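You operate a simulated robot arm through the tools that you are given. There is no shell and no other tool. Be economical: measure what you need, move in short steps, check, and stop when the job is done.

The job below is to be done with a simulated robot arm. You get a single attempt, and the scene is never put back.

JOB
Change the vent box filter for the grade on its white plate, reset the hours and restart the fan.
Fine: fan off before the hatch lifts; the old filter lies on the green area.

Only the result counts: the job must be done as asked and must still hold three seconds after the hand-in. Knocking over, shifting, dropping, spilling or breaking anything else fails it.

ROBOT AND FRAMES
A 6-joint arm with a two-finger parallel gripper on a trunk, on a base that drives. Base frame: it is fixed to the floor where the robot stands at the start and does not move with it; the origin is under the middle of the robot, x ahead of it, y to its left, z up. Units: mm, degrees, N and s.
Its first joint turns from -166.0 to 166.0 degrees. Places, roughly: carbon filter, fine filter, medium filter [750, -1000, 750]; fan isolator [800, 0, 800]; filter opening [900, -500, 700]; filter well [900, -500, 700]; green area of the vent box [700, -1100, 700]; vent fan [1000, -200, 600]; yellow reset button [700, -300, 800]. Payload 3.43 kg.
Tool frame: the origin (TCP) lies between the finger pads and is the grasp point; the fingertips stand 34 mm ahead of it; z points along the fingers, y is the line along which they close. Largest opening 128 mm; finger width 24, thickness 12; the body of the gripper, 48 by 130 mm, starts 96 mm behind the TCP.
Orientation is that of the tool frame in the base frame, as [roll, pitch, yaw] about the fixed x, y, z axes, in that order (R = Rz(yaw) Ry(pitch) Rx(roll)). With the fingers straight down and closing along the base's y, the tool's x points along the base's -x, its y along +y and its z along -z.

CONTROLS
- The arm moves only by the tool nudge_tool. Its argument "rows" is one flat list of numbers, 7 for each row, row after row: the turn, a rotation vector about the tool's x, y, z in degrees, then the shift along the tool's x, y, z in mm, then the gripper command, from -1 (shut) to 1 (fully open), values between in proportion. In form: [ax, ay, az, tx, ty, tz, gripper, ax, ay, az, tx, ty, tz, gripper, ...]. A call has 1 to 8 rows; each row is the pose to reach, as a shift and turn from the pose commanded when the call began, along the tool's axes at that moment. A row lasts 0.2 s, in which the tool goes at most 50 mm and 8.6 degrees; a call with a longer step from one row to the next is refused whole, and so is a gripper value outside its range. A pose out of reach is approached as far as the arm can. The call stops where the force on the tool passes 40 N (or 10 N more than at its start, if that is more) or the arm is blocked; 0.2 s more then pass. The fingers move at their own pace (about 153 mm/s each) and stop on an object; they squeeze with about 24 N. The grip force told is the motor's: it shows also when the fingers shut on nothing. Time passes only in rows, and 0.2 s behind the last, so rows that repeat a pose let the fingers close. The reply holds the time, the measured pose of the TCP, the force on the tool along the base axes, the opening and the grip force, in the units named above and with some noise, with the torque about the TCP (base axes, N m) and any sound that the robot's microphone picked up.
- Cameras (640 x 400 px; columns grow to the right, rows downward): "scene" is now at [151, 161.9, 1213.1]; the picture's right is [-0.63, -0.78, 0.00], its down [-0.35, 0.28, -0.89] and it looks along [0.70, -0.56, -0.45] (base axes); focal length 278 px, centre (320, 200). "wrist" rides on the gripper at [76, -11, -160] in the tool frame; the picture's right is [0.15, 0.99, 0.00], its down [-0.88, 0.13, -0.46] and it looks along [-0.45, 0.07, 0.89] (tool axes); focal length 234 px, centre (320, 200).
- grab_frame(camera): a new picture of that camera. No time passes.
- roll_base(legs): drives the robot by 1 to 6 legs, each [ahead, left, turn to the left] in mm, mm and degrees, along the robot's own axes; the way and the turn of a leg run together, so that a leg with both is an arc; at most 1500 mm and 180 degrees a leg. The arm and the cameras ride along, it lands a little off, and it stops where it bumps. It gives what a move gives.
- turn_head(pan, tilt): turns the head with the scene camera to pan (to the left, within 143 degrees either way) and tilt (down, from -29 to 69), counted from straight ahead of the robot. It gives what a move gives.
- measure_at(camera, pixels): for up to 12 pixels [column, row] of the newest picture of that camera ("zoom" is the newest enlarged one), the place [x, y, z] in the base frame of the surface seen there, good to about 2 mm. No time passes.
- zoom(camera, box): a new picture of the part [left, top, right, bottom] of that camera's present view, enlarged. No time passes.
- job_done(): hands the job in; it is judged then, once.

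Work in short steps. Measure before you move; look again where a grasp or a placing could have gone wrong, and mend it. You have 80 turns and 68 pictures in all, those below and enlarged ones among them. Open the gripper and draw the arm clear of the work before you hand the job in, unless the task says otherwise; then end with one line.

The tools are called after "Emit:" by a JSON object that holds its "method" and its "body". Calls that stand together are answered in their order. nudge_tool: Moves the arm, as the interface text tells. Its arguments: {"type":"object","properties":{"rows":{"type":"array"}},"required":["rows"]} The other tools are called the same way: roll_base (legs) drives the base; turn_head (pan, tilt) turns the head that bears the scene camera; grab_frame (camera) takes a picture; measure_at (camera, pixels) gives the place of the surface under pixels of a picture; zoom (camera, box) takes an enlarged picture of a part of a camera's view; job_done () hands the job in.

At the start:

```text
time_s: 0.0
ee_pos: [488.7, -477.4, 984.6]
orientation: [179.9, 0.0, -180.0]
wrist_force: [0.7, 0.8, -0.1]
ft_torque: [0.0, -0.04, -0.01]
gripper_width: 127.9
gripper_force: 0.1
robot x, y, heading: [-4.5, 1.0, -0.0]
head pan, tilt: [-38.8, 26.8]
```

scene: 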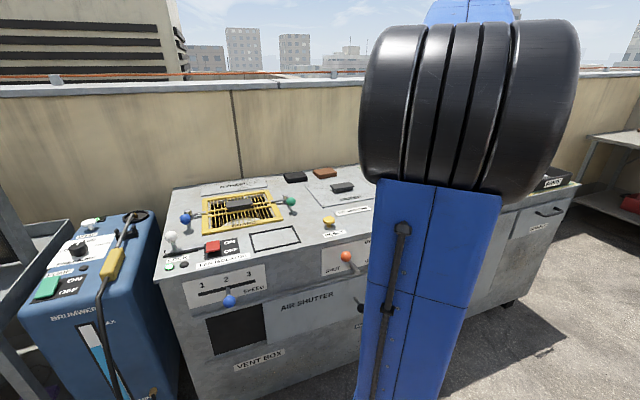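
wrist: 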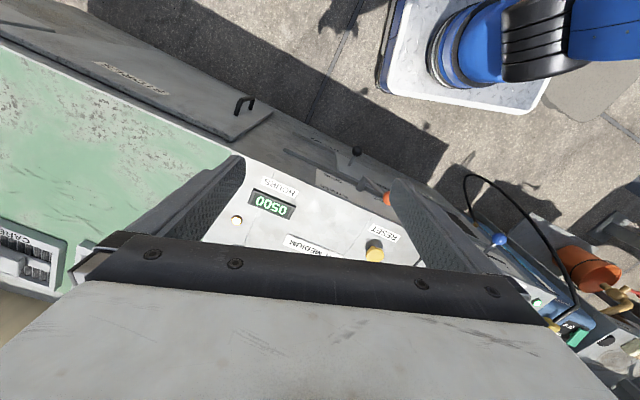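

The arm hides the right half of the box; I zoom on the left part and on the wrist view to read labels.

Emit:
{"method": "zoom", "body": {"camera": "scene", "box": [150, 160, 390, 310]}}

Emit:
{"method": "zoom", "body": {"camera": "wrist", "box": [200, 130, 440, 280]}}

```text
2.67 times, centred on (270, 235) of scene
```

zoom: 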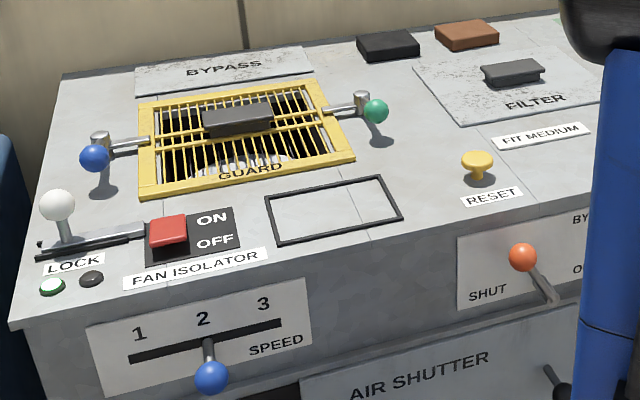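

```text
2.67 times, centred on (320, 205) of wrist
```

zoom: 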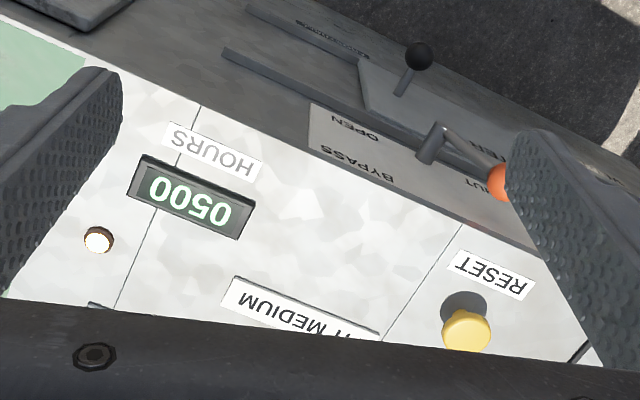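

Plate reads FIT MEDIUM; hours 0500. I move the arm to the left, high above everything, to clear the scene view.

Emit:
{"method": "nudge_tool", "body": {"rows": [0, 0, 0, 0, 50, 0, 1, 0, 0, 0, 0, 100, 0, 1, 0, 0, 0, 0, 150, 0, 1, 0, 0, 0, 0, 200, 0, 1, 0, 0, 0, 0, 250, 0, 1, 0, 0, 0, 0, 300, 0, 1, 0, 0, 0, 0, 350, 0, 1, 0, 0, 0, 0, 400, 0, 1]}}

Emit:
{"method": "nudge_tool", "body": {"rows": [0, 0, 0, 0, 50, 0, 1, 0, 0, 0, 0, 100, 0, 1, 0, 0, 0, 0, 150, 0, 1, 0, 0, 0, 0, 200, 0, 1, 0, 0, 0, 0, 250, 0, 1, 0, 0, 0, 0, 300, 0, 1, 0, 0, 0, 0, 350, 0, 1, 0, 0, 0, 0, 400, 0, 1]}}

Emit:
{"method": "turn_head", "body": {"pan": -50, "tilt": 27}}

Emit:
{"method": "grab_frame", "body": {"camera": "scene"}}

```text
time_s: 1.8
ee_pos: [485.4, -79.7, 983.2]
orientation: [-180.0, 0.0, 180.0]
wrist_force: [-0.3, 0.0, 0.5]
ft_torque: [0.0, -0.03, 0.01]
gripper_width: 127.9
gripper_force: 0.0
robot x, y, heading: [3.4, -2.9, 0.2]
head pan, tilt: [-38.8, 26.8]
```

```text
time_s: 3.6
ee_pos: [484.3, 322.3, 986.0]
orientation: [-180.0, 0.0, 179.9]
wrist_force: [-0.6, -0.2, 0.5]
ft_torque: [0.06, -0.07, 0.0]
gripper_width: 128.2
gripper_force: 0.1
robot x, y, heading: [-0.2, 1.9, -0.1]
head pan, tilt: [-38.8, 26.8]
```

```text
time_s: 4.3
ee_pos: [484.0, 322.0, 984.9]
orientation: [180.0, 0.0, 179.9]
wrist_force: [-0.3, -0.6, 0.0]
ft_torque: [0.03, -0.04, 0.03]
gripper_width: 127.7
gripper_force: 0.0
robot x, y, heading: [-0.7, 0.6, -0.1]
head pan, tilt: [-50.0, 27.0]
```

```text
63 pictures are left
```

scene: 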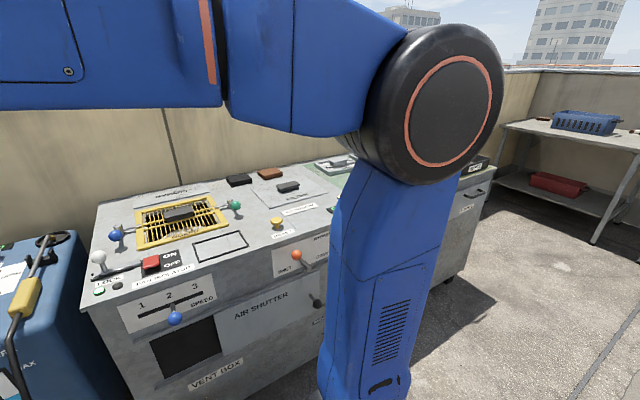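

The trunk blocks the right side. I drive 600 mm to the right to get the filters and the hatch in front.

Emit:
{"method": "roll_base", "body": {"legs": [[0, -600, 0]]}}

Emit:
{"method": "turn_head", "body": {"pan": -15, "tilt": 35}}

Emit:
{"method": "grab_frame", "body": {"camera": "scene"}}

```text
time_s: 7.8
ee_pos: [485.0, -282.4, 985.1]
orientation: [180.0, 0.0, -179.3]
wrist_force: [-0.4, -0.3, 0.7]
ft_torque: [-0.03, 0.02, -0.01]
gripper_width: 128.5
gripper_force: 0.0
robot x, y, heading: [3.4, -608.8, 0.9]
head pan, tilt: [-50.0, 27.0]
```

```text
time_s: 8.8
ee_pos: [483.6, -281.2, 986.0]
orientation: [-179.9, 0.0, -179.4]
wrist_force: [-0.6, 0.3, -1.0]
ft_torque: [0.0, -0.01, -0.02]
gripper_width: 128.1
gripper_force: 0.1
robot x, y, heading: [4.5, -609.9, 0.6]
head pan, tilt: [-15.0, 35.0]
```

```text
62 pictures are left
```

scene: 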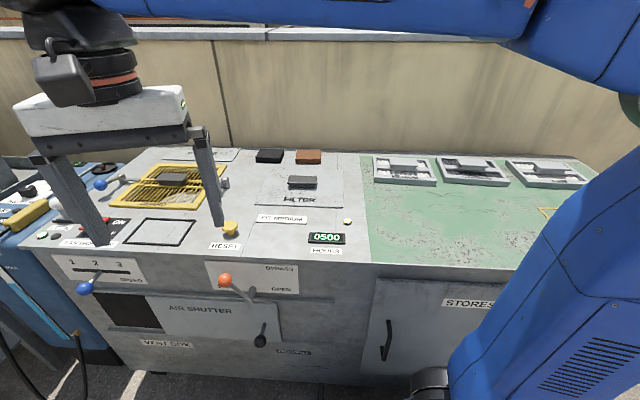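

Good view. I zoom in on the hatch and the filter row.

Emit:
{"method": "zoom", "body": {"camera": "scene", "box": [200, 130, 392, 250]}}

Emit:
{"method": "zoom", "body": {"camera": "scene", "box": [360, 130, 600, 280]}}

Emit:
{"method": "measure_at", "body": {"camera": "scene", "pixels": [[302, 182], [302, 200], [270, 156], [309, 157], [404, 165], [470, 167], [540, 168], [420, 220], [480, 220], [230, 228], [347, 221], [515, 261]]}}

```text
3.33 times, centred on (296, 190) of scene
```

zoom: 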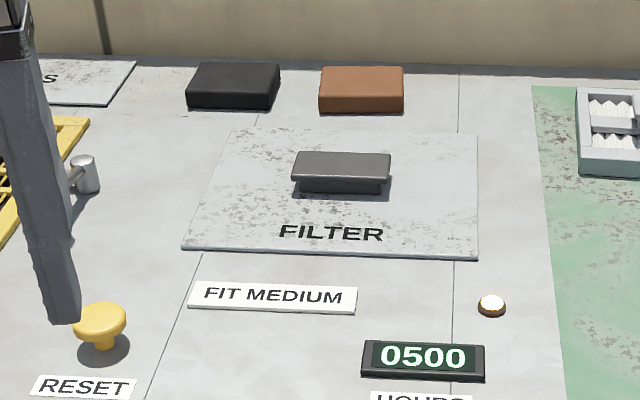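

```text
2.67 times, centred on (480, 205) of scene
```

zoom: 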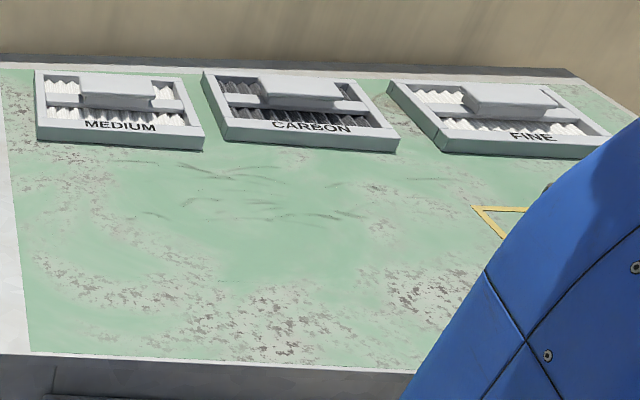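

```text
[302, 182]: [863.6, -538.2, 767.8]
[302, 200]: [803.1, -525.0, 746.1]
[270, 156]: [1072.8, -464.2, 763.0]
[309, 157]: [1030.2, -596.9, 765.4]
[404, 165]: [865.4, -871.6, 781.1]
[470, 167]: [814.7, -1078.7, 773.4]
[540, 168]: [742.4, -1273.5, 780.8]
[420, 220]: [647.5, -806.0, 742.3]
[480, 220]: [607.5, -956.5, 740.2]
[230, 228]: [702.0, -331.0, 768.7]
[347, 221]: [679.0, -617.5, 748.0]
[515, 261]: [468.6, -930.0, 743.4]
```

The box is yawed about -17°. Medium is the left filter. Now a look at the isolator and the guard area.

Emit:
{"method": "zoom", "body": {"camera": "scene", "box": [20, 145, 260, 295]}}

Emit:
{"method": "zoom", "body": {"camera": "scene", "box": [160, 250, 352, 370]}}

```text
2.67 times, centred on (140, 220) of scene
```

zoom: 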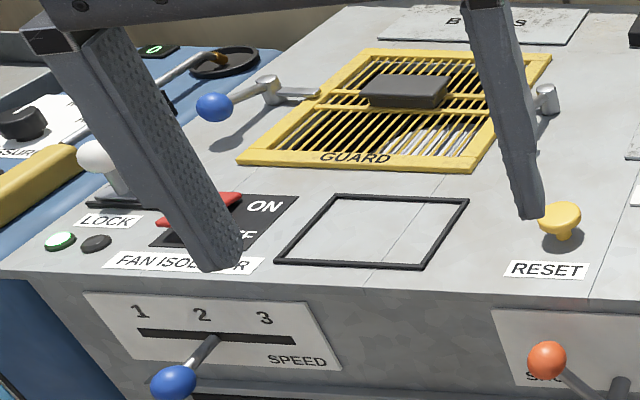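

```text
3.33 times, centred on (256, 310) of scene
```

zoom: 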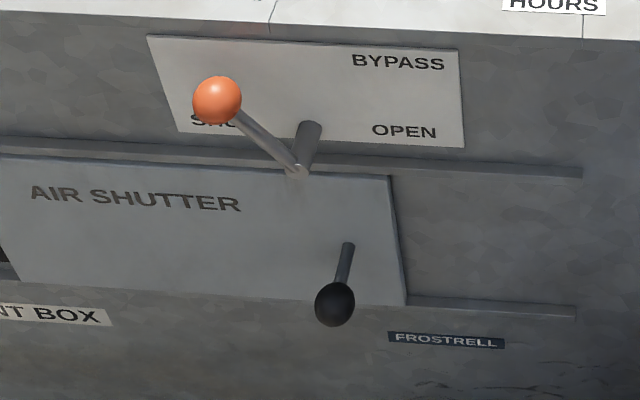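

I measure the isolator, lock and guard positions so I can bring the wrist camera above them.

Emit:
{"method": "measure_at", "body": {"camera": "scene", "pixels": [[55, 203], [119, 222], [82, 228], [105, 220], [42, 235], [170, 179], [136, 240], [250, 211], [225, 275], [332, 252], [287, 211], [271, 219]]}}

```text
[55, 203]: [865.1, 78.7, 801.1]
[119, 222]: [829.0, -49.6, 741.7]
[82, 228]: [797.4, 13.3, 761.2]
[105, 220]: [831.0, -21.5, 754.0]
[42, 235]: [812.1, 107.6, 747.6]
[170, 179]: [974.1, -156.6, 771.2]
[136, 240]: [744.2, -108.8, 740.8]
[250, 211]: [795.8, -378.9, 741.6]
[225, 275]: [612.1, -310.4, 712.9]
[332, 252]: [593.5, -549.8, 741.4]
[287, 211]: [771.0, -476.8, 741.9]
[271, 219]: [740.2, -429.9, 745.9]
```

I park the robot at about (100,-400) with heading -17° so its axes match the box and everything is within reach.

Emit:
{"method": "roll_base", "body": {"legs": [[95, 210, 0], [0, 0, -17.5]]}}

Emit:
{"method": "turn_head", "body": {"pan": 10, "tilt": 38}}

Emit:
{"method": "grab_frame", "body": {"camera": "scene"}}

Emit:
{"method": "grab_frame", "body": {"camera": "wrist"}}

```text
time_s: 11.5
ee_pos: [657.2, -234.6, 986.1]
orientation: [-180.0, 0.0, 162.5]
wrist_force: [0.4, -0.1, -0.7]
ft_torque: [-0.03, -0.01, 0.03]
gripper_width: 128.1
gripper_force: 0.0
robot x, y, heading: [98.7, -392.2, -17.8]
head pan, tilt: [-15.0, 35.0]
```

```text
time_s: 12.4
ee_pos: [656.9, -235.3, 985.9]
orientation: [-180.0, 0.0, 162.4]
wrist_force: [-0.4, -0.1, -0.3]
ft_torque: [-0.01, -0.03, 0.05]
gripper_width: 128.1
gripper_force: 0.0
robot x, y, heading: [96.0, -399.3, -17.3]
head pan, tilt: [10.0, 38.0]
```

```text
57 pictures are left
```

scene: 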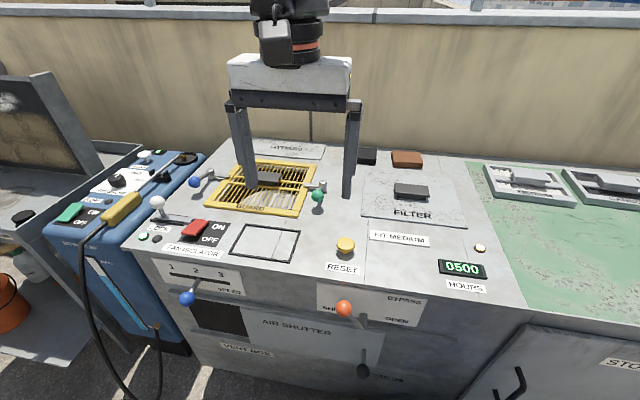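

```text
56 pictures are left
```

wrist: 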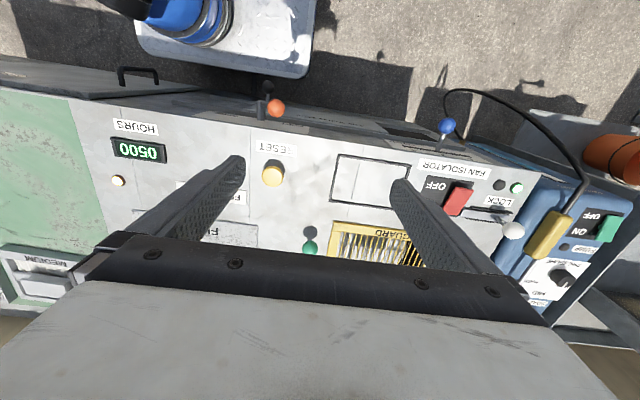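

Excellent view. Zoom on isolator and lock from both cameras.

Emit:
{"method": "zoom", "body": {"camera": "scene", "box": [130, 180, 258, 260]}}

Emit:
{"method": "zoom", "body": {"camera": "wrist", "box": [412, 160, 540, 240]}}

```text
5.00 times, centred on (194, 220) of scene
```

zoom: 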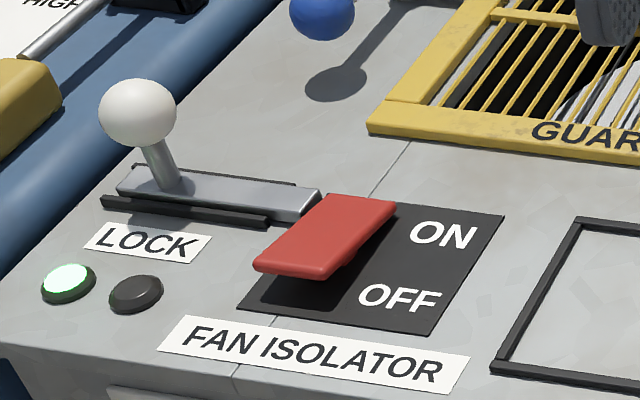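

```text
5.00 times, centred on (476, 200) of wrist
```

zoom: 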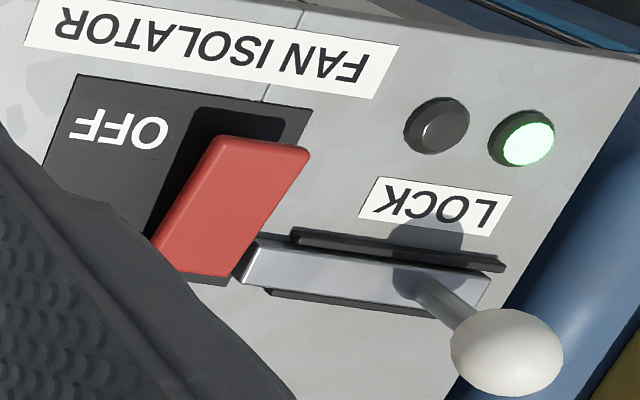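

The rocker's ON end is down and its front (OFF) end raised; the lock bolt does not overlap it. I measure the rocker and bolt precisely.

Emit:
{"method": "measure_at", "body": {"camera": "wrist", "pixels": [[467, 190], [460, 200], [450, 211], [455, 189], [470, 191], [447, 213], [456, 214], [462, 214], [472, 215], [510, 230], [488, 213], [505, 217]]}}

Emit:
{"method": "measure_at", "body": {"camera": "scene", "pixels": [[188, 234], [195, 228], [202, 222], [158, 202], [163, 217], [190, 222], [152, 219]]}}

```text
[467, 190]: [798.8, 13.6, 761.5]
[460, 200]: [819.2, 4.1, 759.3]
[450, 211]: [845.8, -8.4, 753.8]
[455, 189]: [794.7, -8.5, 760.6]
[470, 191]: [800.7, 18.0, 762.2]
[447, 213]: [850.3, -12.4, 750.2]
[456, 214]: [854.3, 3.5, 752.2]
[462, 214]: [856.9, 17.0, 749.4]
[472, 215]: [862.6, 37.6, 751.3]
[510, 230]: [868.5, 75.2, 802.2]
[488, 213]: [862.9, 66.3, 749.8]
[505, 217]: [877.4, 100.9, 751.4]
```

```text
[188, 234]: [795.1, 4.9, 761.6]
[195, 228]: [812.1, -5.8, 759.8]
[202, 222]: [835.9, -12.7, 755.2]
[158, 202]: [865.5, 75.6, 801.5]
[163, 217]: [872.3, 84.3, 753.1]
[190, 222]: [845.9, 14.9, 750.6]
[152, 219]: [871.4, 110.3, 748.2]
```

I close the gripper and move above the rocker's front end (799, 4), stopping with tips about 50 mm above.

Emit:
{"method": "nudge_tool", "body": {"rows": [0, 0, 0, -10, 45, 0, -1, 0, 0, 0, -20, 90, 0, -1, 0, 0, 0, -30, 135, 0, -1, 0, 0, 0, -42, 180, 0, -1, 0, 0, 0, -53, 225, 0, -1, 0, 0, 0, -63, 271, 0, -1, 0, 0, 0, -63, 271, 48, -1, 0, 0, 0, -63, 271, 96, -1]}}

Emit:
{"method": "nudge_tool", "body": {"rows": [0, 0, 0, 0, 0, 40, -1, 0, 0, 0, 0, 0, 40, -1]}}

Emit:
{"method": "zoom", "body": {"camera": "scene", "box": [110, 140, 270, 260]}}

```text
time_s: 14.2
ee_pos: [798.5, 3.1, 891.9]
orientation: [-180.0, 0.0, 162.5]
wrist_force: [-0.4, 0.1, 0.7]
ft_torque: [0.02, -0.02, 0.03]
gripper_width: 0.0
gripper_force: 24.1
robot x, y, heading: [95.9, -393.1, -17.5]
head pan, tilt: [10.0, 38.0]
```

```text
time_s: 14.8
ee_pos: [798.9, 4.8, 850.5]
orientation: [-179.9, 0.0, 162.5]
wrist_force: [0.0, -0.5, 0.4]
ft_torque: [0.0, -0.02, 0.03]
gripper_width: 0.0
gripper_force: 24.3
robot x, y, heading: [93.4, -396.3, -17.4]
head pan, tilt: [10.0, 38.0]
```

```text
3.33 times, centred on (190, 200) of scene
```

zoom: 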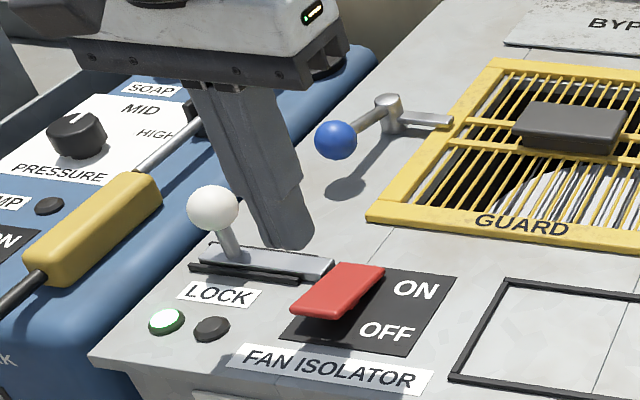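

Tip is 54 mm above the rocker's end; I press down in small steps.

Emit:
{"method": "nudge_tool", "body": {"rows": [0, 0, 0, 0, 0, 40, -1, 0, 0, 0, 0, 0, 52, -1, 0, 0, 0, 0, 0, 57, -1, 0, 0, 0, 0, 0, 62, -1, 0, 0, 0, 0, 0, 66, -1, 0, 0, 0, 0, 0, 68, -1]}}

Emit:
{"method": "zoom", "body": {"camera": "scene", "box": [130, 180, 258, 260]}}

```text
time_s: 16.2
ee_pos: [801.6, 6.1, 787.5]
orientation: [179.6, 0.2, 162.5]
wrist_force: [-4.0, -3.2, 10.9]
ft_torque: [-0.13, 0.0, -0.02]
gripper_width: 0.0
gripper_force: 24.1
robot x, y, heading: [98.2, -393.4, -17.3]
head pan, tilt: [10.0, 38.0]
stopped in row 6: the force on the tool passed its limit at 44 N (the readings are from after the stop); the commanded pose is now the measured one
```

```text
5.00 times, centred on (194, 220) of scene
```

zoom: 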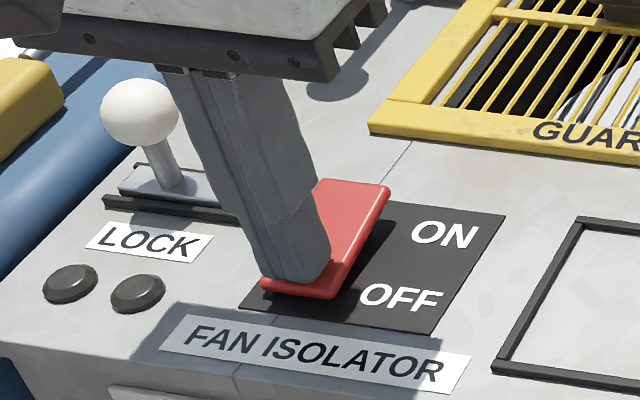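

The rocker is now on OFF and the green lamp is out. I retreat upward and look.

Emit:
{"method": "nudge_tool", "body": {"rows": [0, 0, 0, 0, 0, -20, -1, 0, 0, 0, 0, 0, -65, -1, 0, 0, 0, 0, 0, -110, -1, 0, 0, 0, 0, 0, -150, -1]}}

Emit:
{"method": "grab_frame", "body": {"camera": "scene"}}

Emit:
{"method": "zoom", "body": {"camera": "scene", "box": [130, 140, 322, 260]}}

```text
time_s: 17.2
ee_pos: [800.1, 4.9, 931.8]
orientation: [179.7, 0.1, 162.6]
wrist_force: [0.5, 0.4, -0.4]
ft_torque: [-0.02, 0.05, 0.0]
gripper_width: 0.4
gripper_force: 24.3
robot x, y, heading: [98.6, -401.6, -17.8]
head pan, tilt: [10.0, 38.0]
```

```text
51 pictures are left
```

scene: 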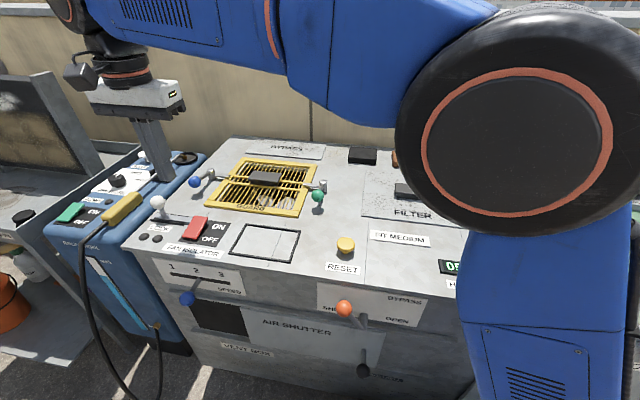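

```text
3.33 times, centred on (226, 200) of scene
```

zoom: 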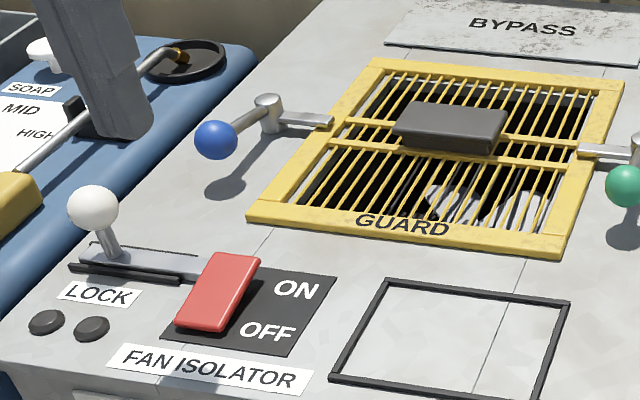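

Fan stands still. Now I move above the hatch to inspect its handle, opening the gripper on the way.

Emit:
{"method": "nudge_tool", "body": {"rows": [0, 0, 0, -18, -43, -25, -1, 0, 0, 0, -36, -86, -50, -1, 0, 0, 0, -54, -129, -50, -1, 0, 0, 0, -72, -172, -50, -1, 0, 0, 0, -90, -215, -50, -1, 0, 0, 0, -108, -258, -50, 1, 0, 0, 0, -126, -301, -50, 1, 0, 0, 0, -144, -344, -50, 1]}}

Emit:
{"method": "nudge_tool", "body": {"rows": [0, 0, 0, -18, -43, 0, 1, 0, 0, 0, -36, -86, 0, 1, 0, 0, 0, -54, -129, 0, 1, 0, 0, 0, -66, -155, 0, 1]}}

Emit:
{"method": "grab_frame", "body": {"camera": "wrist"}}

Emit:
{"method": "grab_frame", "body": {"camera": "scene"}}

```text
refused: row 1 steps farther than a row can; nothing moved
```

```text
time_s: 18.2
ee_pos: [815.8, -161.5, 934.6]
orientation: [179.7, 0.2, 162.5]
wrist_force: [-0.3, 0.1, -0.3]
ft_torque: [0.0, 0.05, 0.01]
gripper_width: 127.8
gripper_force: 0.0
robot x, y, heading: [99.6, -396.1, -17.7]
head pan, tilt: [10.0, 38.0]
```

```text
49 pictures are left
```

wrist: 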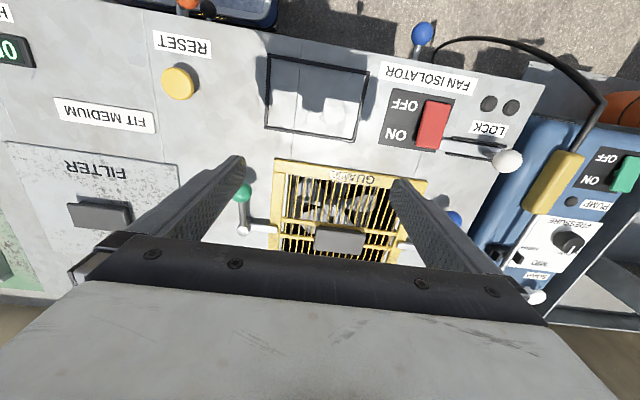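

```text
48 pictures are left
```

scene: 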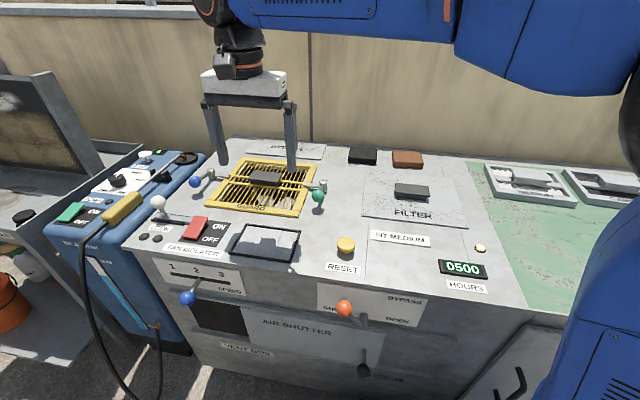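

The first call was refused for step size, harmless. From here both cameras see the hatch; I measure its handle and edges.

Emit:
{"method": "measure_at", "body": {"camera": "wrist", "pixels": [[70, 206], [128, 210], [100, 206], [75, 222], [127, 226], [10, 145], [177, 165], [95, 152]]}}

Emit:
{"method": "zoom", "body": {"camera": "scene", "box": [345, 140, 505, 240]}}

Emit:
{"method": "measure_at", "body": {"camera": "zoom", "pixels": [[205, 175], [325, 185], [265, 180], [330, 212], [210, 207], [270, 230], [70, 305], [485, 348], [110, 105], [430, 110], [60, 65], [240, 70]]}}

```text
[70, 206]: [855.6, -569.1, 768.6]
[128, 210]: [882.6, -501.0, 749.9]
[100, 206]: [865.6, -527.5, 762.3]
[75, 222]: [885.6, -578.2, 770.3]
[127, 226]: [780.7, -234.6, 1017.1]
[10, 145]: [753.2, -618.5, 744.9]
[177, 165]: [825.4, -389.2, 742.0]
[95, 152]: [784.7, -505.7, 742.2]
```

```text
4.00 times, centred on (425, 190) of scene
```

zoom: 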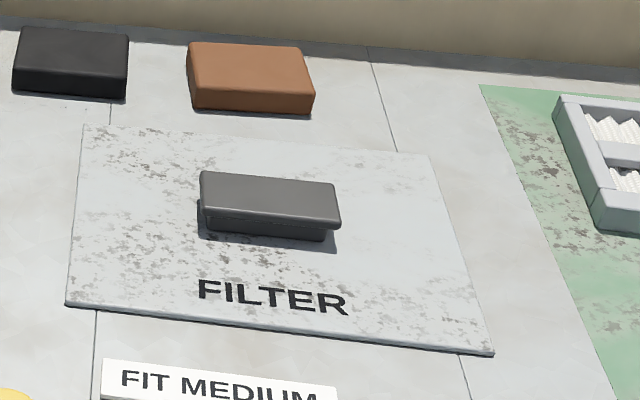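

```text
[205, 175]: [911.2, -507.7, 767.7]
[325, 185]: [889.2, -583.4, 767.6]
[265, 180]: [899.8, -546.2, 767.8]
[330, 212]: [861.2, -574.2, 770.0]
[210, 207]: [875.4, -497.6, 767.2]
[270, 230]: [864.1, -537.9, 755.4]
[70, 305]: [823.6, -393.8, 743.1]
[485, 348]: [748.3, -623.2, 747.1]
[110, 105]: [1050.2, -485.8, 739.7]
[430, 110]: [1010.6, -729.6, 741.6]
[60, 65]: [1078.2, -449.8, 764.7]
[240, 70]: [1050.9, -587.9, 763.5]
```

Handle top: centre about (885,-540), 80 mm long along the box's left-right, 36 mm wide, cap z ≈757–769. I move above it with the fingers straddling its length.

Emit:
{"method": "nudge_tool", "body": {"rows": [0, 0, 0, -22.5, -42.5, 0, 1, 0, 0, 0, -45, -85, 0, 1, 0, 0, 0, -67.5, -127.5, 0, 1, 0, 0, 0, -90, -170, 0, 1, 0, 0, 0, -112.5, -212.5, 0, 1, 0, 0, 0, -135, -255, 0, 1, 0, 0, 0, -157.5, -297.5, 0, 1, 0, 0, 0, -180, -340, 0, 1]}}

Emit:
{"method": "grab_frame", "body": {"camera": "wrist"}}

Emit:
{"method": "grab_frame", "body": {"camera": "scene"}}

```text
time_s: 20.0
ee_pos: [888.3, -541.6, 933.9]
orientation: [179.7, 0.1, 162.5]
wrist_force: [-0.2, 0.1, -0.4]
ft_torque: [0.0, 0.03, 0.01]
gripper_width: 128.2
gripper_force: 0.0
robot x, y, heading: [95.2, -393.3, -17.3]
head pan, tilt: [10.0, 38.0]
```

```text
46 pictures are left
```

wrist: 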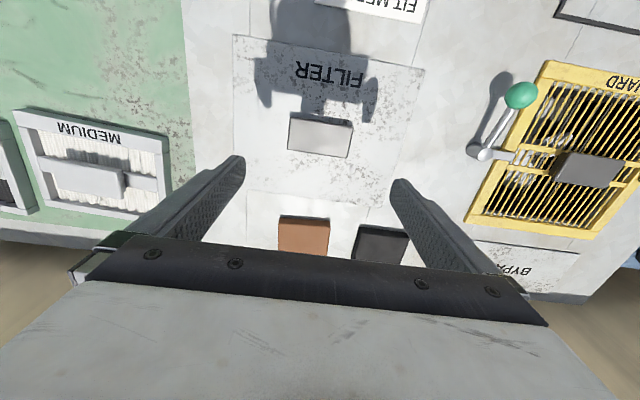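

```text
45 pictures are left
```

scene: 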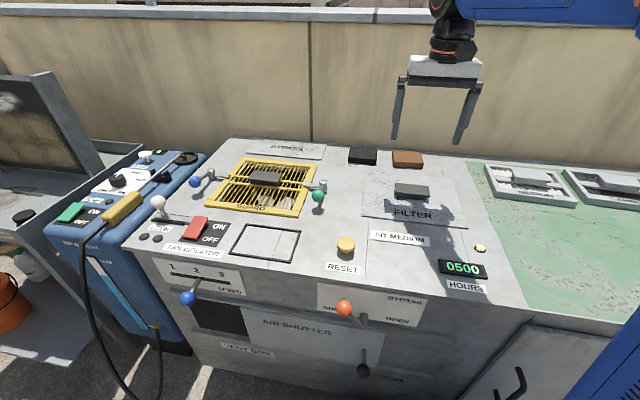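

I check the handle centre and filter positions from the wrist view.

Emit:
{"method": "measure_at", "body": {"camera": "wrist", "pixels": [[289, 148], [290, 118], [352, 123], [347, 154], [320, 135], [240, 36], [424, 70], [85, 180], [45, 165], [124, 175], [155, 183], [68, 128]]}}

```text
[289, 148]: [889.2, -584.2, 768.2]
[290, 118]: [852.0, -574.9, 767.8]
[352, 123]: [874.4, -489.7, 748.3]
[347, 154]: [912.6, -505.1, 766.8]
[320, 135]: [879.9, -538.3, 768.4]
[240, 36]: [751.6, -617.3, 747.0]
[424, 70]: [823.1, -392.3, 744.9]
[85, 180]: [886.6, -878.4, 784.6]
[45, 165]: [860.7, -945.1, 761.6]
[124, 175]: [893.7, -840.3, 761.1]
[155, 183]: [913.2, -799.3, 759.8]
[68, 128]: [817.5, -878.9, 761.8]
```

Handle centre ≈ (882,-539). I descend 147 mm with 6 mm correction, then close.

Emit:
{"method": "nudge_tool", "body": {"rows": [0, 0, 0, 6, 0, 45, 1, 0, 0, 0, 6, 0, 90, 1, 0, 0, 0, 6, 0, 130, 1, 0, 0, 0, 6, 0, 147, 1, 0, 0, 0, 6, 0, 147, -1, 0, 0, 0, 6, 0, 147, -1, 0, 0, 0, 6, 0, 147, -1]}}

Emit:
{"method": "zoom", "body": {"camera": "scene", "box": [330, 120, 490, 220]}}

```text
time_s: 21.6
ee_pos: [879.9, -540.1, 787.4]
orientation: [179.6, 0.0, 162.4]
wrist_force: [-0.2, 0.0, 0.1]
ft_torque: [-0.21, -0.15, -0.12]
gripper_width: 87.8
gripper_force: 24.1
robot x, y, heading: [99.5, -398.7, -17.4]
head pan, tilt: [10.0, 38.0]
```

```text
4.00 times, centred on (410, 170) of scene
```

zoom: 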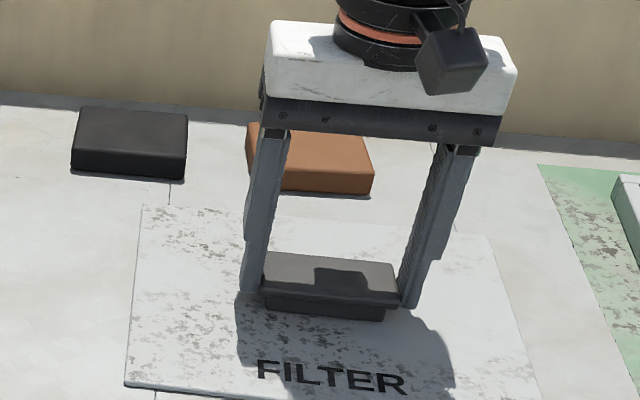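

Gripped at 88 mm on the cap. I lift gently by 30 mm and see whether the lid is loose or hinged.

Emit:
{"method": "nudge_tool", "body": {"rows": [0, 0, 0, 0, 0, -5, -1, 0, 0, 0, 0, 0, -12, -1, 0, 0, 0, 0, 0, -20, -1, 0, 0, 0, 0, 0, -30, -1]}}

Emit:
{"method": "grab_frame", "body": {"camera": "scene"}}

```text
time_s: 22.6
ee_pos: [880.0, -539.5, 817.8]
orientation: [179.7, 0.1, 162.5]
wrist_force: [0.2, -0.2, -4.1]
ft_torque: [0.0, 0.0, 0.0]
gripper_width: 88.0
gripper_force: 24.1
robot x, y, heading: [98.2, -398.3, -17.7]
head pan, tilt: [10.0, 38.0]
```

```text
43 pictures are left
```

scene: 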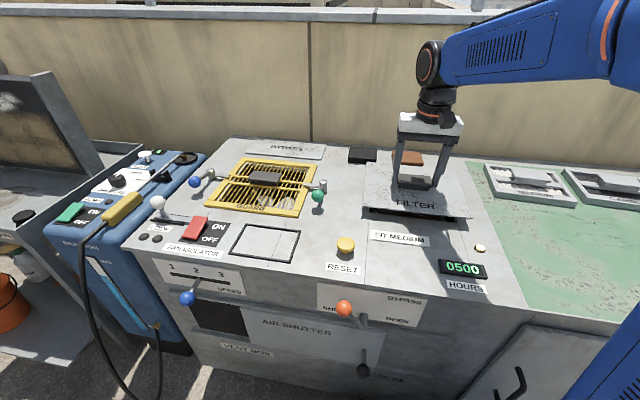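

The lid is loose (4 N). I lift it 110 mm more and pan the head right to see the well and the green area.

Emit:
{"method": "nudge_tool", "body": {"rows": [0, 0, 0, 0, 0, -40, -1, 0, 0, 0, 0, 0, -80, -1, 0, 0, 0, 0, 0, -120, -1]}}

Emit:
{"method": "turn_head", "body": {"pan": -18, "tilt": 38}}

Emit:
{"method": "grab_frame", "body": {"camera": "scene"}}

Emit:
{"method": "grab_frame", "body": {"camera": "wrist"}}

```text
time_s: 23.4
ee_pos: [877.9, -542.9, 934.0]
orientation: [179.7, 0.2, 162.4]
wrist_force: [-0.4, 0.3, -4.0]
ft_torque: [0.02, 0.02, -0.02]
gripper_width: 87.7
gripper_force: 24.3
robot x, y, heading: [99.3, -397.4, -17.7]
head pan, tilt: [10.0, 38.0]
```

```text
time_s: 24.3
ee_pos: [878.0, -543.4, 933.0]
orientation: [179.7, 0.1, 162.5]
wrist_force: [-0.2, -1.0, -3.3]
ft_torque: [-0.01, 0.02, -0.01]
gripper_width: 87.8
gripper_force: 24.0
robot x, y, heading: [100.3, -392.3, -17.5]
head pan, tilt: [-18.0, 38.0]
```

```text
42 pictures are left
```

scene: 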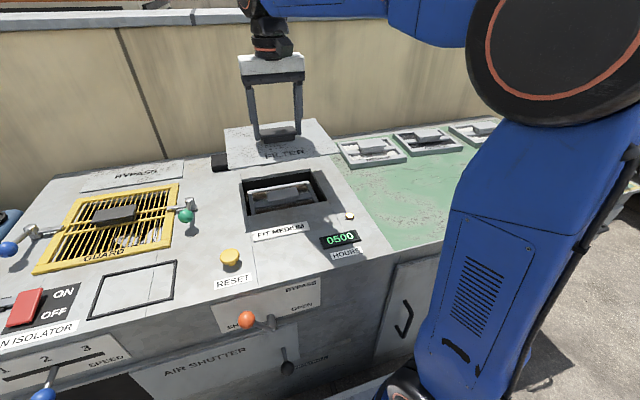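

```text
41 pictures are left
```

wrist: 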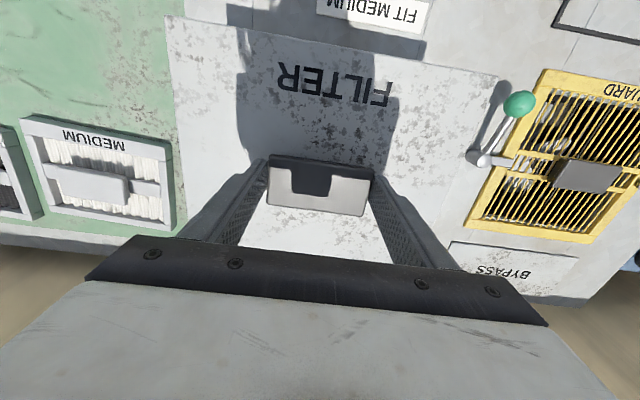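

The well with the old filter is visible. I carry the lid right over the green area (high) and look at the free room there with the wrist camera.

Emit:
{"method": "nudge_tool", "body": {"rows": [0, 0, 0, 18, -45, 0, -1, 0, 0, 0, 36, -90, 0, -1, 0, 0, 0, 54, -135, 0, -1, 0, 0, 0, 72, -180, 0, -1, 0, 0, 0, 90, -225, 0, -1, 0, 0, 0, 108, -270, 0, -1, 0, 0, 0, 126, -315, 0, -1]}}

Emit:
{"method": "grab_frame", "body": {"camera": "wrist"}}

Emit:
{"method": "grab_frame", "body": {"camera": "scene"}}

```text
time_s: 25.9
ee_pos: [663.8, -801.1, 935.0]
orientation: [179.6, 0.1, 162.6]
wrist_force: [0.1, 0.6, -4.0]
ft_torque: [0.01, 0.04, -0.03]
gripper_width: 87.8
gripper_force: 24.4
robot x, y, heading: [100.9, -398.6, -17.7]
head pan, tilt: [-18.0, 38.0]
```

```text
40 pictures are left
```

wrist: 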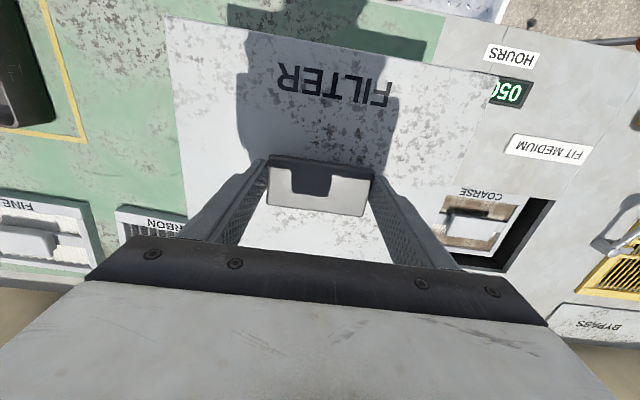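

```text
39 pictures are left
```

scene: 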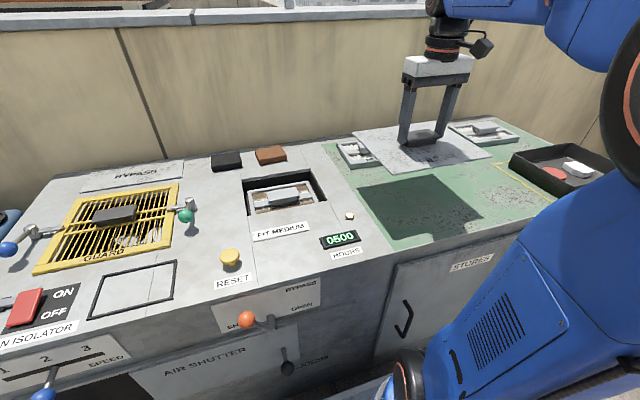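

There's a tray on a yellow-marked zone at the right. I measure the bounds: green edges, yellow line, filter fronts.

Emit:
{"method": "measure_at", "body": {"camera": "wrist", "pixels": [[83, 138], [45, 15], [20, 132], [40, 95], [20, 193], [83, 210], [118, 210], [448, 15], [440, 45]]}}

Emit:
{"method": "measure_at", "body": {"camera": "scene", "pixels": [[395, 248], [357, 190], [347, 168], [381, 165], [480, 233], [498, 165], [348, 217], [271, 215], [327, 199], [245, 180]]}}

```text
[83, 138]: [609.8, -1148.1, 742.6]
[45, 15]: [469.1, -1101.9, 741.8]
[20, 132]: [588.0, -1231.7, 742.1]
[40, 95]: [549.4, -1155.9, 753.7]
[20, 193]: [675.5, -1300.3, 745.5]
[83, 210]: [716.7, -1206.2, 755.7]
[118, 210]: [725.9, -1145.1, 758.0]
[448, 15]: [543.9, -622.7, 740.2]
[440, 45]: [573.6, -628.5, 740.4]
```

```text
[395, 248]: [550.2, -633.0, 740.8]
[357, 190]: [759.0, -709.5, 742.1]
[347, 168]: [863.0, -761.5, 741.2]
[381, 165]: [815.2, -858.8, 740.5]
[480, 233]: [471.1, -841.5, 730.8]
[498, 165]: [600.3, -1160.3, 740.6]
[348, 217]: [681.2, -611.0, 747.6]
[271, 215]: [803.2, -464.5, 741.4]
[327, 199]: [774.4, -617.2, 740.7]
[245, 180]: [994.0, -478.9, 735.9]
```

Free green zone is u≈430–900 (left-right), v≈710–1036. I set the lid down at its right half (u 768, v 852), leaving the left half for the old filter.

Emit:
{"method": "nudge_tool", "body": {"rows": [0, 0, 0, 5, -45, 0, -1, 0, 0, 0, 10, -90, 0, -1, 0, 0, 0, 15, -135, 0, -1, 0, 0, 0, 20, -180, 0, -1, 0, 0, 0, 22, -205, 0, -1, 0, 0, 0, 22, -205, 45, -1, 0, 0, 0, 22, -205, 90, -1, 0, 0, 0, 22, -205, 130, -1]}}

Emit:
{"method": "nudge_tool", "body": {"rows": [0, 0, 0, 0, 0, 8, -1, 0, 0, 0, 0, 0, 13, -1, 0, 0, 0, 0, 0, 15, -1]}}

Emit:
{"method": "grab_frame", "body": {"camera": "scene"}}

```text
time_s: 27.7
ee_pos: [584.5, -992.4, 802.9]
orientation: [179.7, 0.2, 162.5]
wrist_force: [0.5, -0.4, -2.2]
ft_torque: [-0.01, 0.0, 0.0]
gripper_width: 87.7
gripper_force: 24.0
robot x, y, heading: [96.5, -397.4, -17.5]
head pan, tilt: [-18.0, 38.0]
```

```text
time_s: 28.5
ee_pos: [584.3, -989.8, 787.9]
orientation: [179.6, 0.1, 162.5]
wrist_force: [0.1, -0.2, -3.7]
ft_torque: [0.04, 0.02, 0.0]
gripper_width: 87.4
gripper_force: 23.2
robot x, y, heading: [96.5, -397.7, -17.4]
head pan, tilt: [-18.0, 38.0]
```

```text
38 pictures are left
```

scene: 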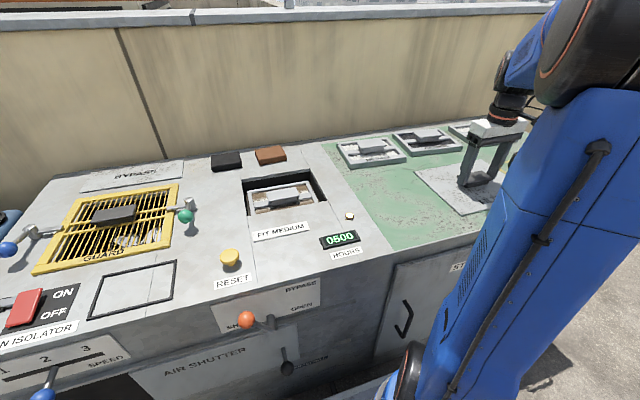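

The lid is just about at the surface; I lower 2 mm more, open, and rise.

Emit:
{"method": "nudge_tool", "body": {"rows": [0, 0, 0, 0, 0, 1, -1, 0, 0, 0, 0, 0, 2, -1]}}

Emit:
{"method": "nudge_tool", "body": {"rows": [0, 0, 0, 0, 0, 0, 0, 0, 0, 0, 0, 0, 0, 0.6, 0, 0, 0, 0, 0, 0, 1, 0, 0, 0, 0, 0, -30, 1, 0, 0, 0, 0, 0, -75, 1, 0, 0, 0, 0, 0, -120, 1, 0, 0, 0, 0, 0, -150, 1]}}

Emit:
{"method": "zoom", "body": {"camera": "scene", "box": [230, 120, 530, 260]}}

```text
time_s: 29.1
ee_pos: [583.7, -989.6, 787.2]
orientation: [179.6, 0.2, 162.6]
wrist_force: [-1.1, -0.3, 16.8]
ft_torque: [0.1, 0.32, -0.11]
gripper_width: 87.9
gripper_force: 24.0
robot x, y, heading: [94.4, -398.0, -17.4]
head pan, tilt: [-18.0, 38.0]
```

```text
time_s: 30.7
ee_pos: [583.8, -990.0, 937.2]
orientation: [179.6, 0.1, 162.6]
wrist_force: [0.0, -0.7, 0.1]
ft_torque: [-0.01, 0.02, -0.03]
gripper_width: 128.0
gripper_force: 0.1
robot x, y, heading: [94.7, -398.8, -17.5]
head pan, tilt: [-18.0, 38.0]
```

```text
2.13 times, centred on (380, 190) of scene
```

zoom: 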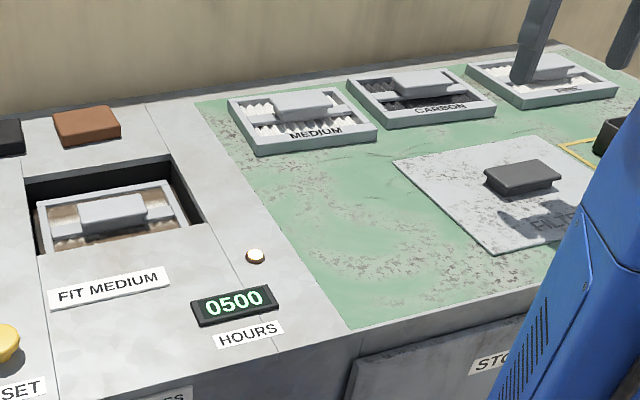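

Lid lies flat. Now I move back above the well and look with the wrist camera.

Emit:
{"method": "nudge_tool", "body": {"rows": [0, 0, 0, -12, 47, 0, 1, 0, 0, 0, -25, 94, 0, 1, 0, 0, 0, -37, 141, 0, 1, 0, 0, 0, -50, 188, 0, 1, 0, 0, 0, -62, 235, 0, 1, 0, 0, 0, -75, 282, 0, 1, 0, 0, 0, -75, 330, 0, 1, 0, 0, 0, -75, 378, 0, 1]}}

Emit:
{"method": "nudge_tool", "body": {"rows": [0, 0, 0, -25, 40, 0, 1, 0, 0, 0, -50, 80, 0, 1, 0, 0, 0, -60, 120, 0, 1, 0, 0, 0, -60, 143, 0, 1]}}

Emit:
{"method": "grab_frame", "body": {"camera": "wrist"}}

Emit:
{"method": "zoom", "body": {"camera": "scene", "box": [220, 140, 380, 240]}}

```text
time_s: 32.5
ee_pos: [769.1, -648.9, 937.4]
orientation: [179.7, 0.1, 162.3]
wrist_force: [-0.1, -0.2, -0.1]
ft_torque: [-0.01, -0.01, -0.02]
gripper_width: 128.0
gripper_force: 0.0
robot x, y, heading: [97.1, -397.9, -17.4]
head pan, tilt: [-18.0, 38.0]
```

```text
time_s: 33.5
ee_pos: [868.5, -534.8, 940.7]
orientation: [179.7, 0.1, 162.5]
wrist_force: [0.1, 0.6, 1.2]
ft_torque: [0.0, -0.04, 0.0]
gripper_width: 128.0
gripper_force: 0.0
robot x, y, heading: [94.5, -395.3, -17.5]
head pan, tilt: [-18.0, 38.0]
```

```text
36 pictures are left
```

wrist: 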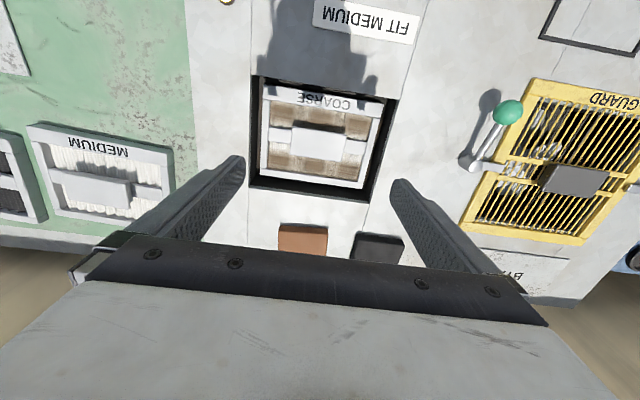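

```text
4.00 times, centred on (300, 190) of scene
```

zoom: 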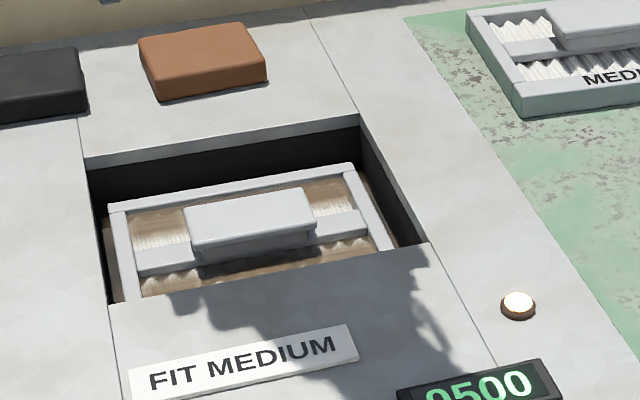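

Emit:
{"method": "zoom", "body": {"camera": "wrist", "box": [224, 60, 416, 220]}}

Emit:
{"method": "measure_at", "body": {"camera": "wrist", "pixels": [[295, 129], [343, 132], [340, 159], [292, 154], [318, 143], [272, 147], [262, 98], [382, 103], [362, 186], [260, 175], [252, 186], [371, 204]]}}

Emit:
{"method": "measure_at", "body": {"camera": "zoom", "pixels": [[110, 55], [565, 130], [80, 415], [500, 475], [160, 215], [265, 125], [240, 320], [400, 340], [235, 225], [410, 230]]}}

```text
2.50 times, centred on (320, 140) of wrist
```

zoom: 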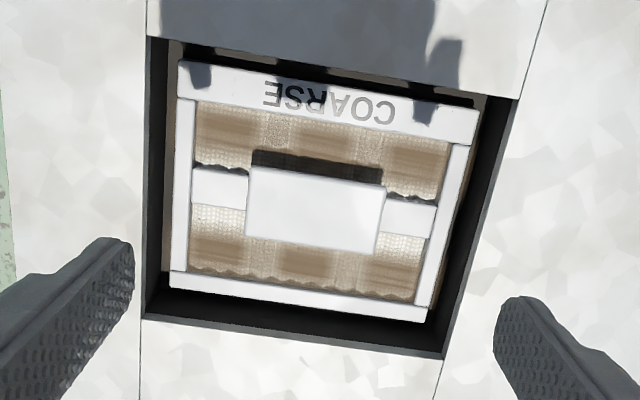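

```text
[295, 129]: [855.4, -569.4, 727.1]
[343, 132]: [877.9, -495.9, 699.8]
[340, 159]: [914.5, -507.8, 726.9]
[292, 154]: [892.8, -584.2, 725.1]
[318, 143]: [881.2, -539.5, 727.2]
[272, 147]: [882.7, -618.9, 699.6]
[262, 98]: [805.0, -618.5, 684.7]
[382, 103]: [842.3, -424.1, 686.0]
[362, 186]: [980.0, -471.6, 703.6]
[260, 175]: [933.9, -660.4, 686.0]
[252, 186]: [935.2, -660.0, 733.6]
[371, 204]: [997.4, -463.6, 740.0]
```

```text
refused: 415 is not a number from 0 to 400
```

Old COARSE filter: handle top z≈727, centre ≈ (885,-540), same 80×40 cap. I descend to TCP z≈746 and grip.

Emit:
{"method": "nudge_tool", "body": {"rows": [0, 0, 0, -16, 0, 45, 1, 0, 0, 0, -16, 0, 90, 1, 0, 0, 0, -16, 0, 135, 1, 0, 0, 0, -16, 0, 175, 1, 0, 0, 0, -16, 0, 194, 1, 0, 0, 0, -16, 0, 194, 0.3, 0, 0, 0, -16, 0, 194, -1, 0, 0, 0, -16, 0, 194, -1]}}

Emit:
{"method": "zoom", "body": {"camera": "scene", "box": [220, 100, 380, 220]}}

```text
time_s: 35.3
ee_pos: [885.1, -537.5, 747.8]
orientation: [179.7, 0.1, 162.5]
wrist_force: [0.6, 0.5, 0.4]
ft_torque: [-0.05, -0.02, 0.02]
gripper_width: 87.5
gripper_force: 23.8
robot x, y, heading: [100.4, -395.6, -17.2]
head pan, tilt: [-18.0, 38.0]
```

```text
3.33 times, centred on (300, 160) of scene
```

zoom: 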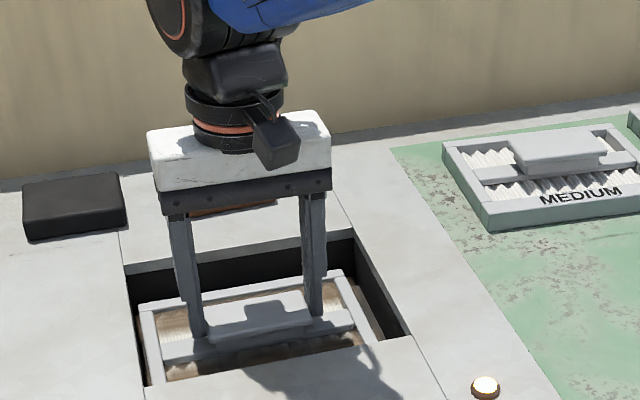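

Gripped at 87.5 mm. Lift gently, then further.

Emit:
{"method": "nudge_tool", "body": {"rows": [0, 0, 0, 0, 0, -8, -1, 0, 0, 0, 0, 0, -18, -1, 0, 0, 0, 0, 0, -40, -1, 0, 0, 0, 0, 0, -75, -1, 0, 0, 0, 0, 0, -110, -1, 0, 0, 0, 0, 0, -145, -1]}}

Emit:
{"method": "grab_frame", "body": {"camera": "scene"}}

Emit:
{"method": "grab_frame", "body": {"camera": "wrist"}}

```text
time_s: 36.7
ee_pos: [883.5, -539.2, 891.6]
orientation: [179.8, 0.1, 162.5]
wrist_force: [-0.1, -0.4, -2.1]
ft_torque: [0.03, 0.03, 0.01]
gripper_width: 87.6
gripper_force: 24.1
robot x, y, heading: [97.8, -396.8, -17.9]
head pan, tilt: [-18.0, 38.0]
```

```text
32 pictures are left
```

scene: 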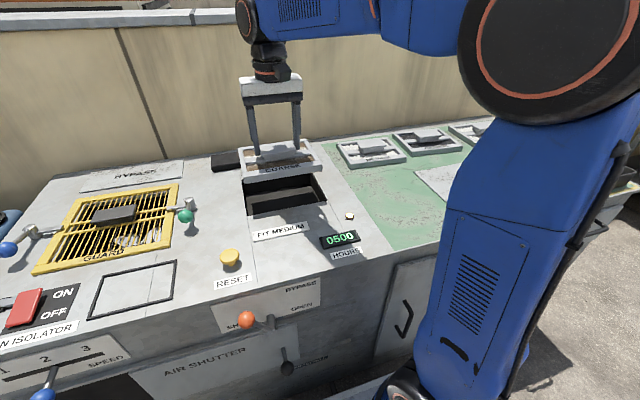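

```text
31 pictures are left
```

wrist: 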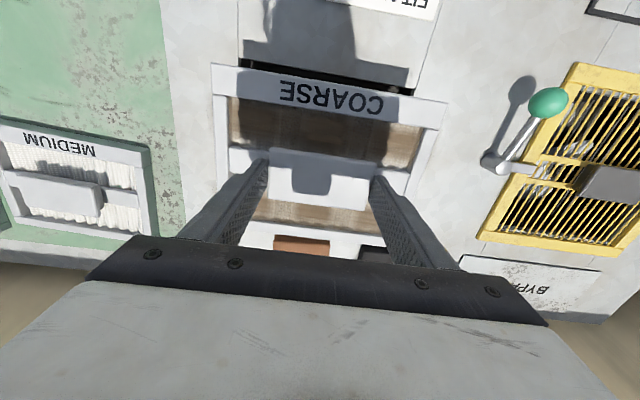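

Old filter held (COARSE). I carry it to the free left half of the green area (u 543, v 832) and lower it.

Emit:
{"method": "nudge_tool", "body": {"rows": [0, 0, 0, 25, -42, 0, -1, 0, 0, 0, 50, -84, 0, -1, 0, 0, 0, 75, -126, 0, -1, 0, 0, 0, 100, -168, 0, -1, 0, 0, 0, 125, -210, 0, -1, 0, 0, 0, 150, -252, 0, -1, 0, 0, 0, 172, -296, 0, -1, 0, 0, 0, 172, -296, 45, -1]}}

Emit:
{"method": "grab_frame", "body": {"camera": "wrist"}}

Emit:
{"method": "zoom", "body": {"camera": "scene", "box": [300, 100, 540, 270]}}

```text
time_s: 38.5
ee_pos: [631.0, -770.1, 844.0]
orientation: [179.7, 0.2, 162.5]
wrist_force: [-0.4, -0.3, -2.4]
ft_torque: [0.01, -0.01, 0.0]
gripper_width: 87.8
gripper_force: 23.5
robot x, y, heading: [102.3, -397.4, -17.8]
head pan, tilt: [-18.0, 38.0]
```

```text
30 pictures are left
```

wrist: 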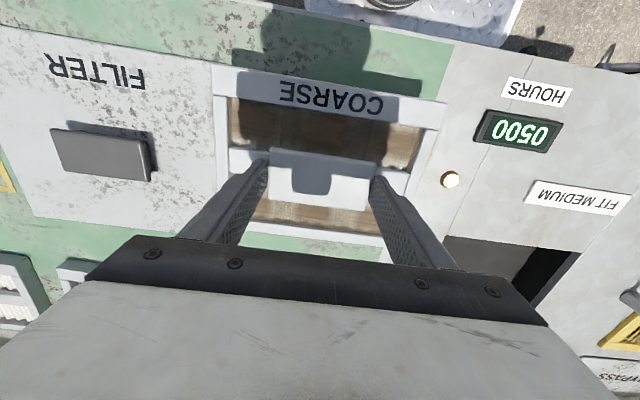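

```text
2.35 times, centred on (420, 185) of scene
```

zoom: 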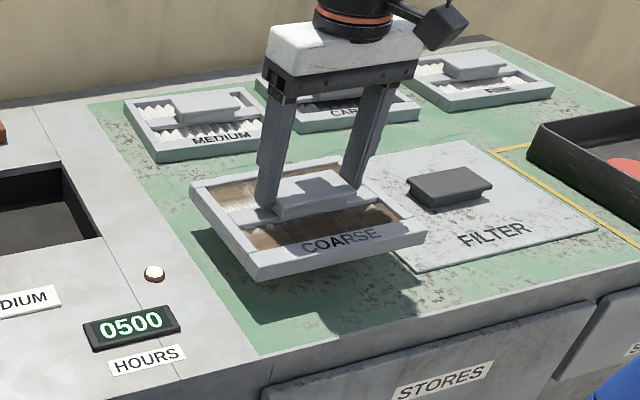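

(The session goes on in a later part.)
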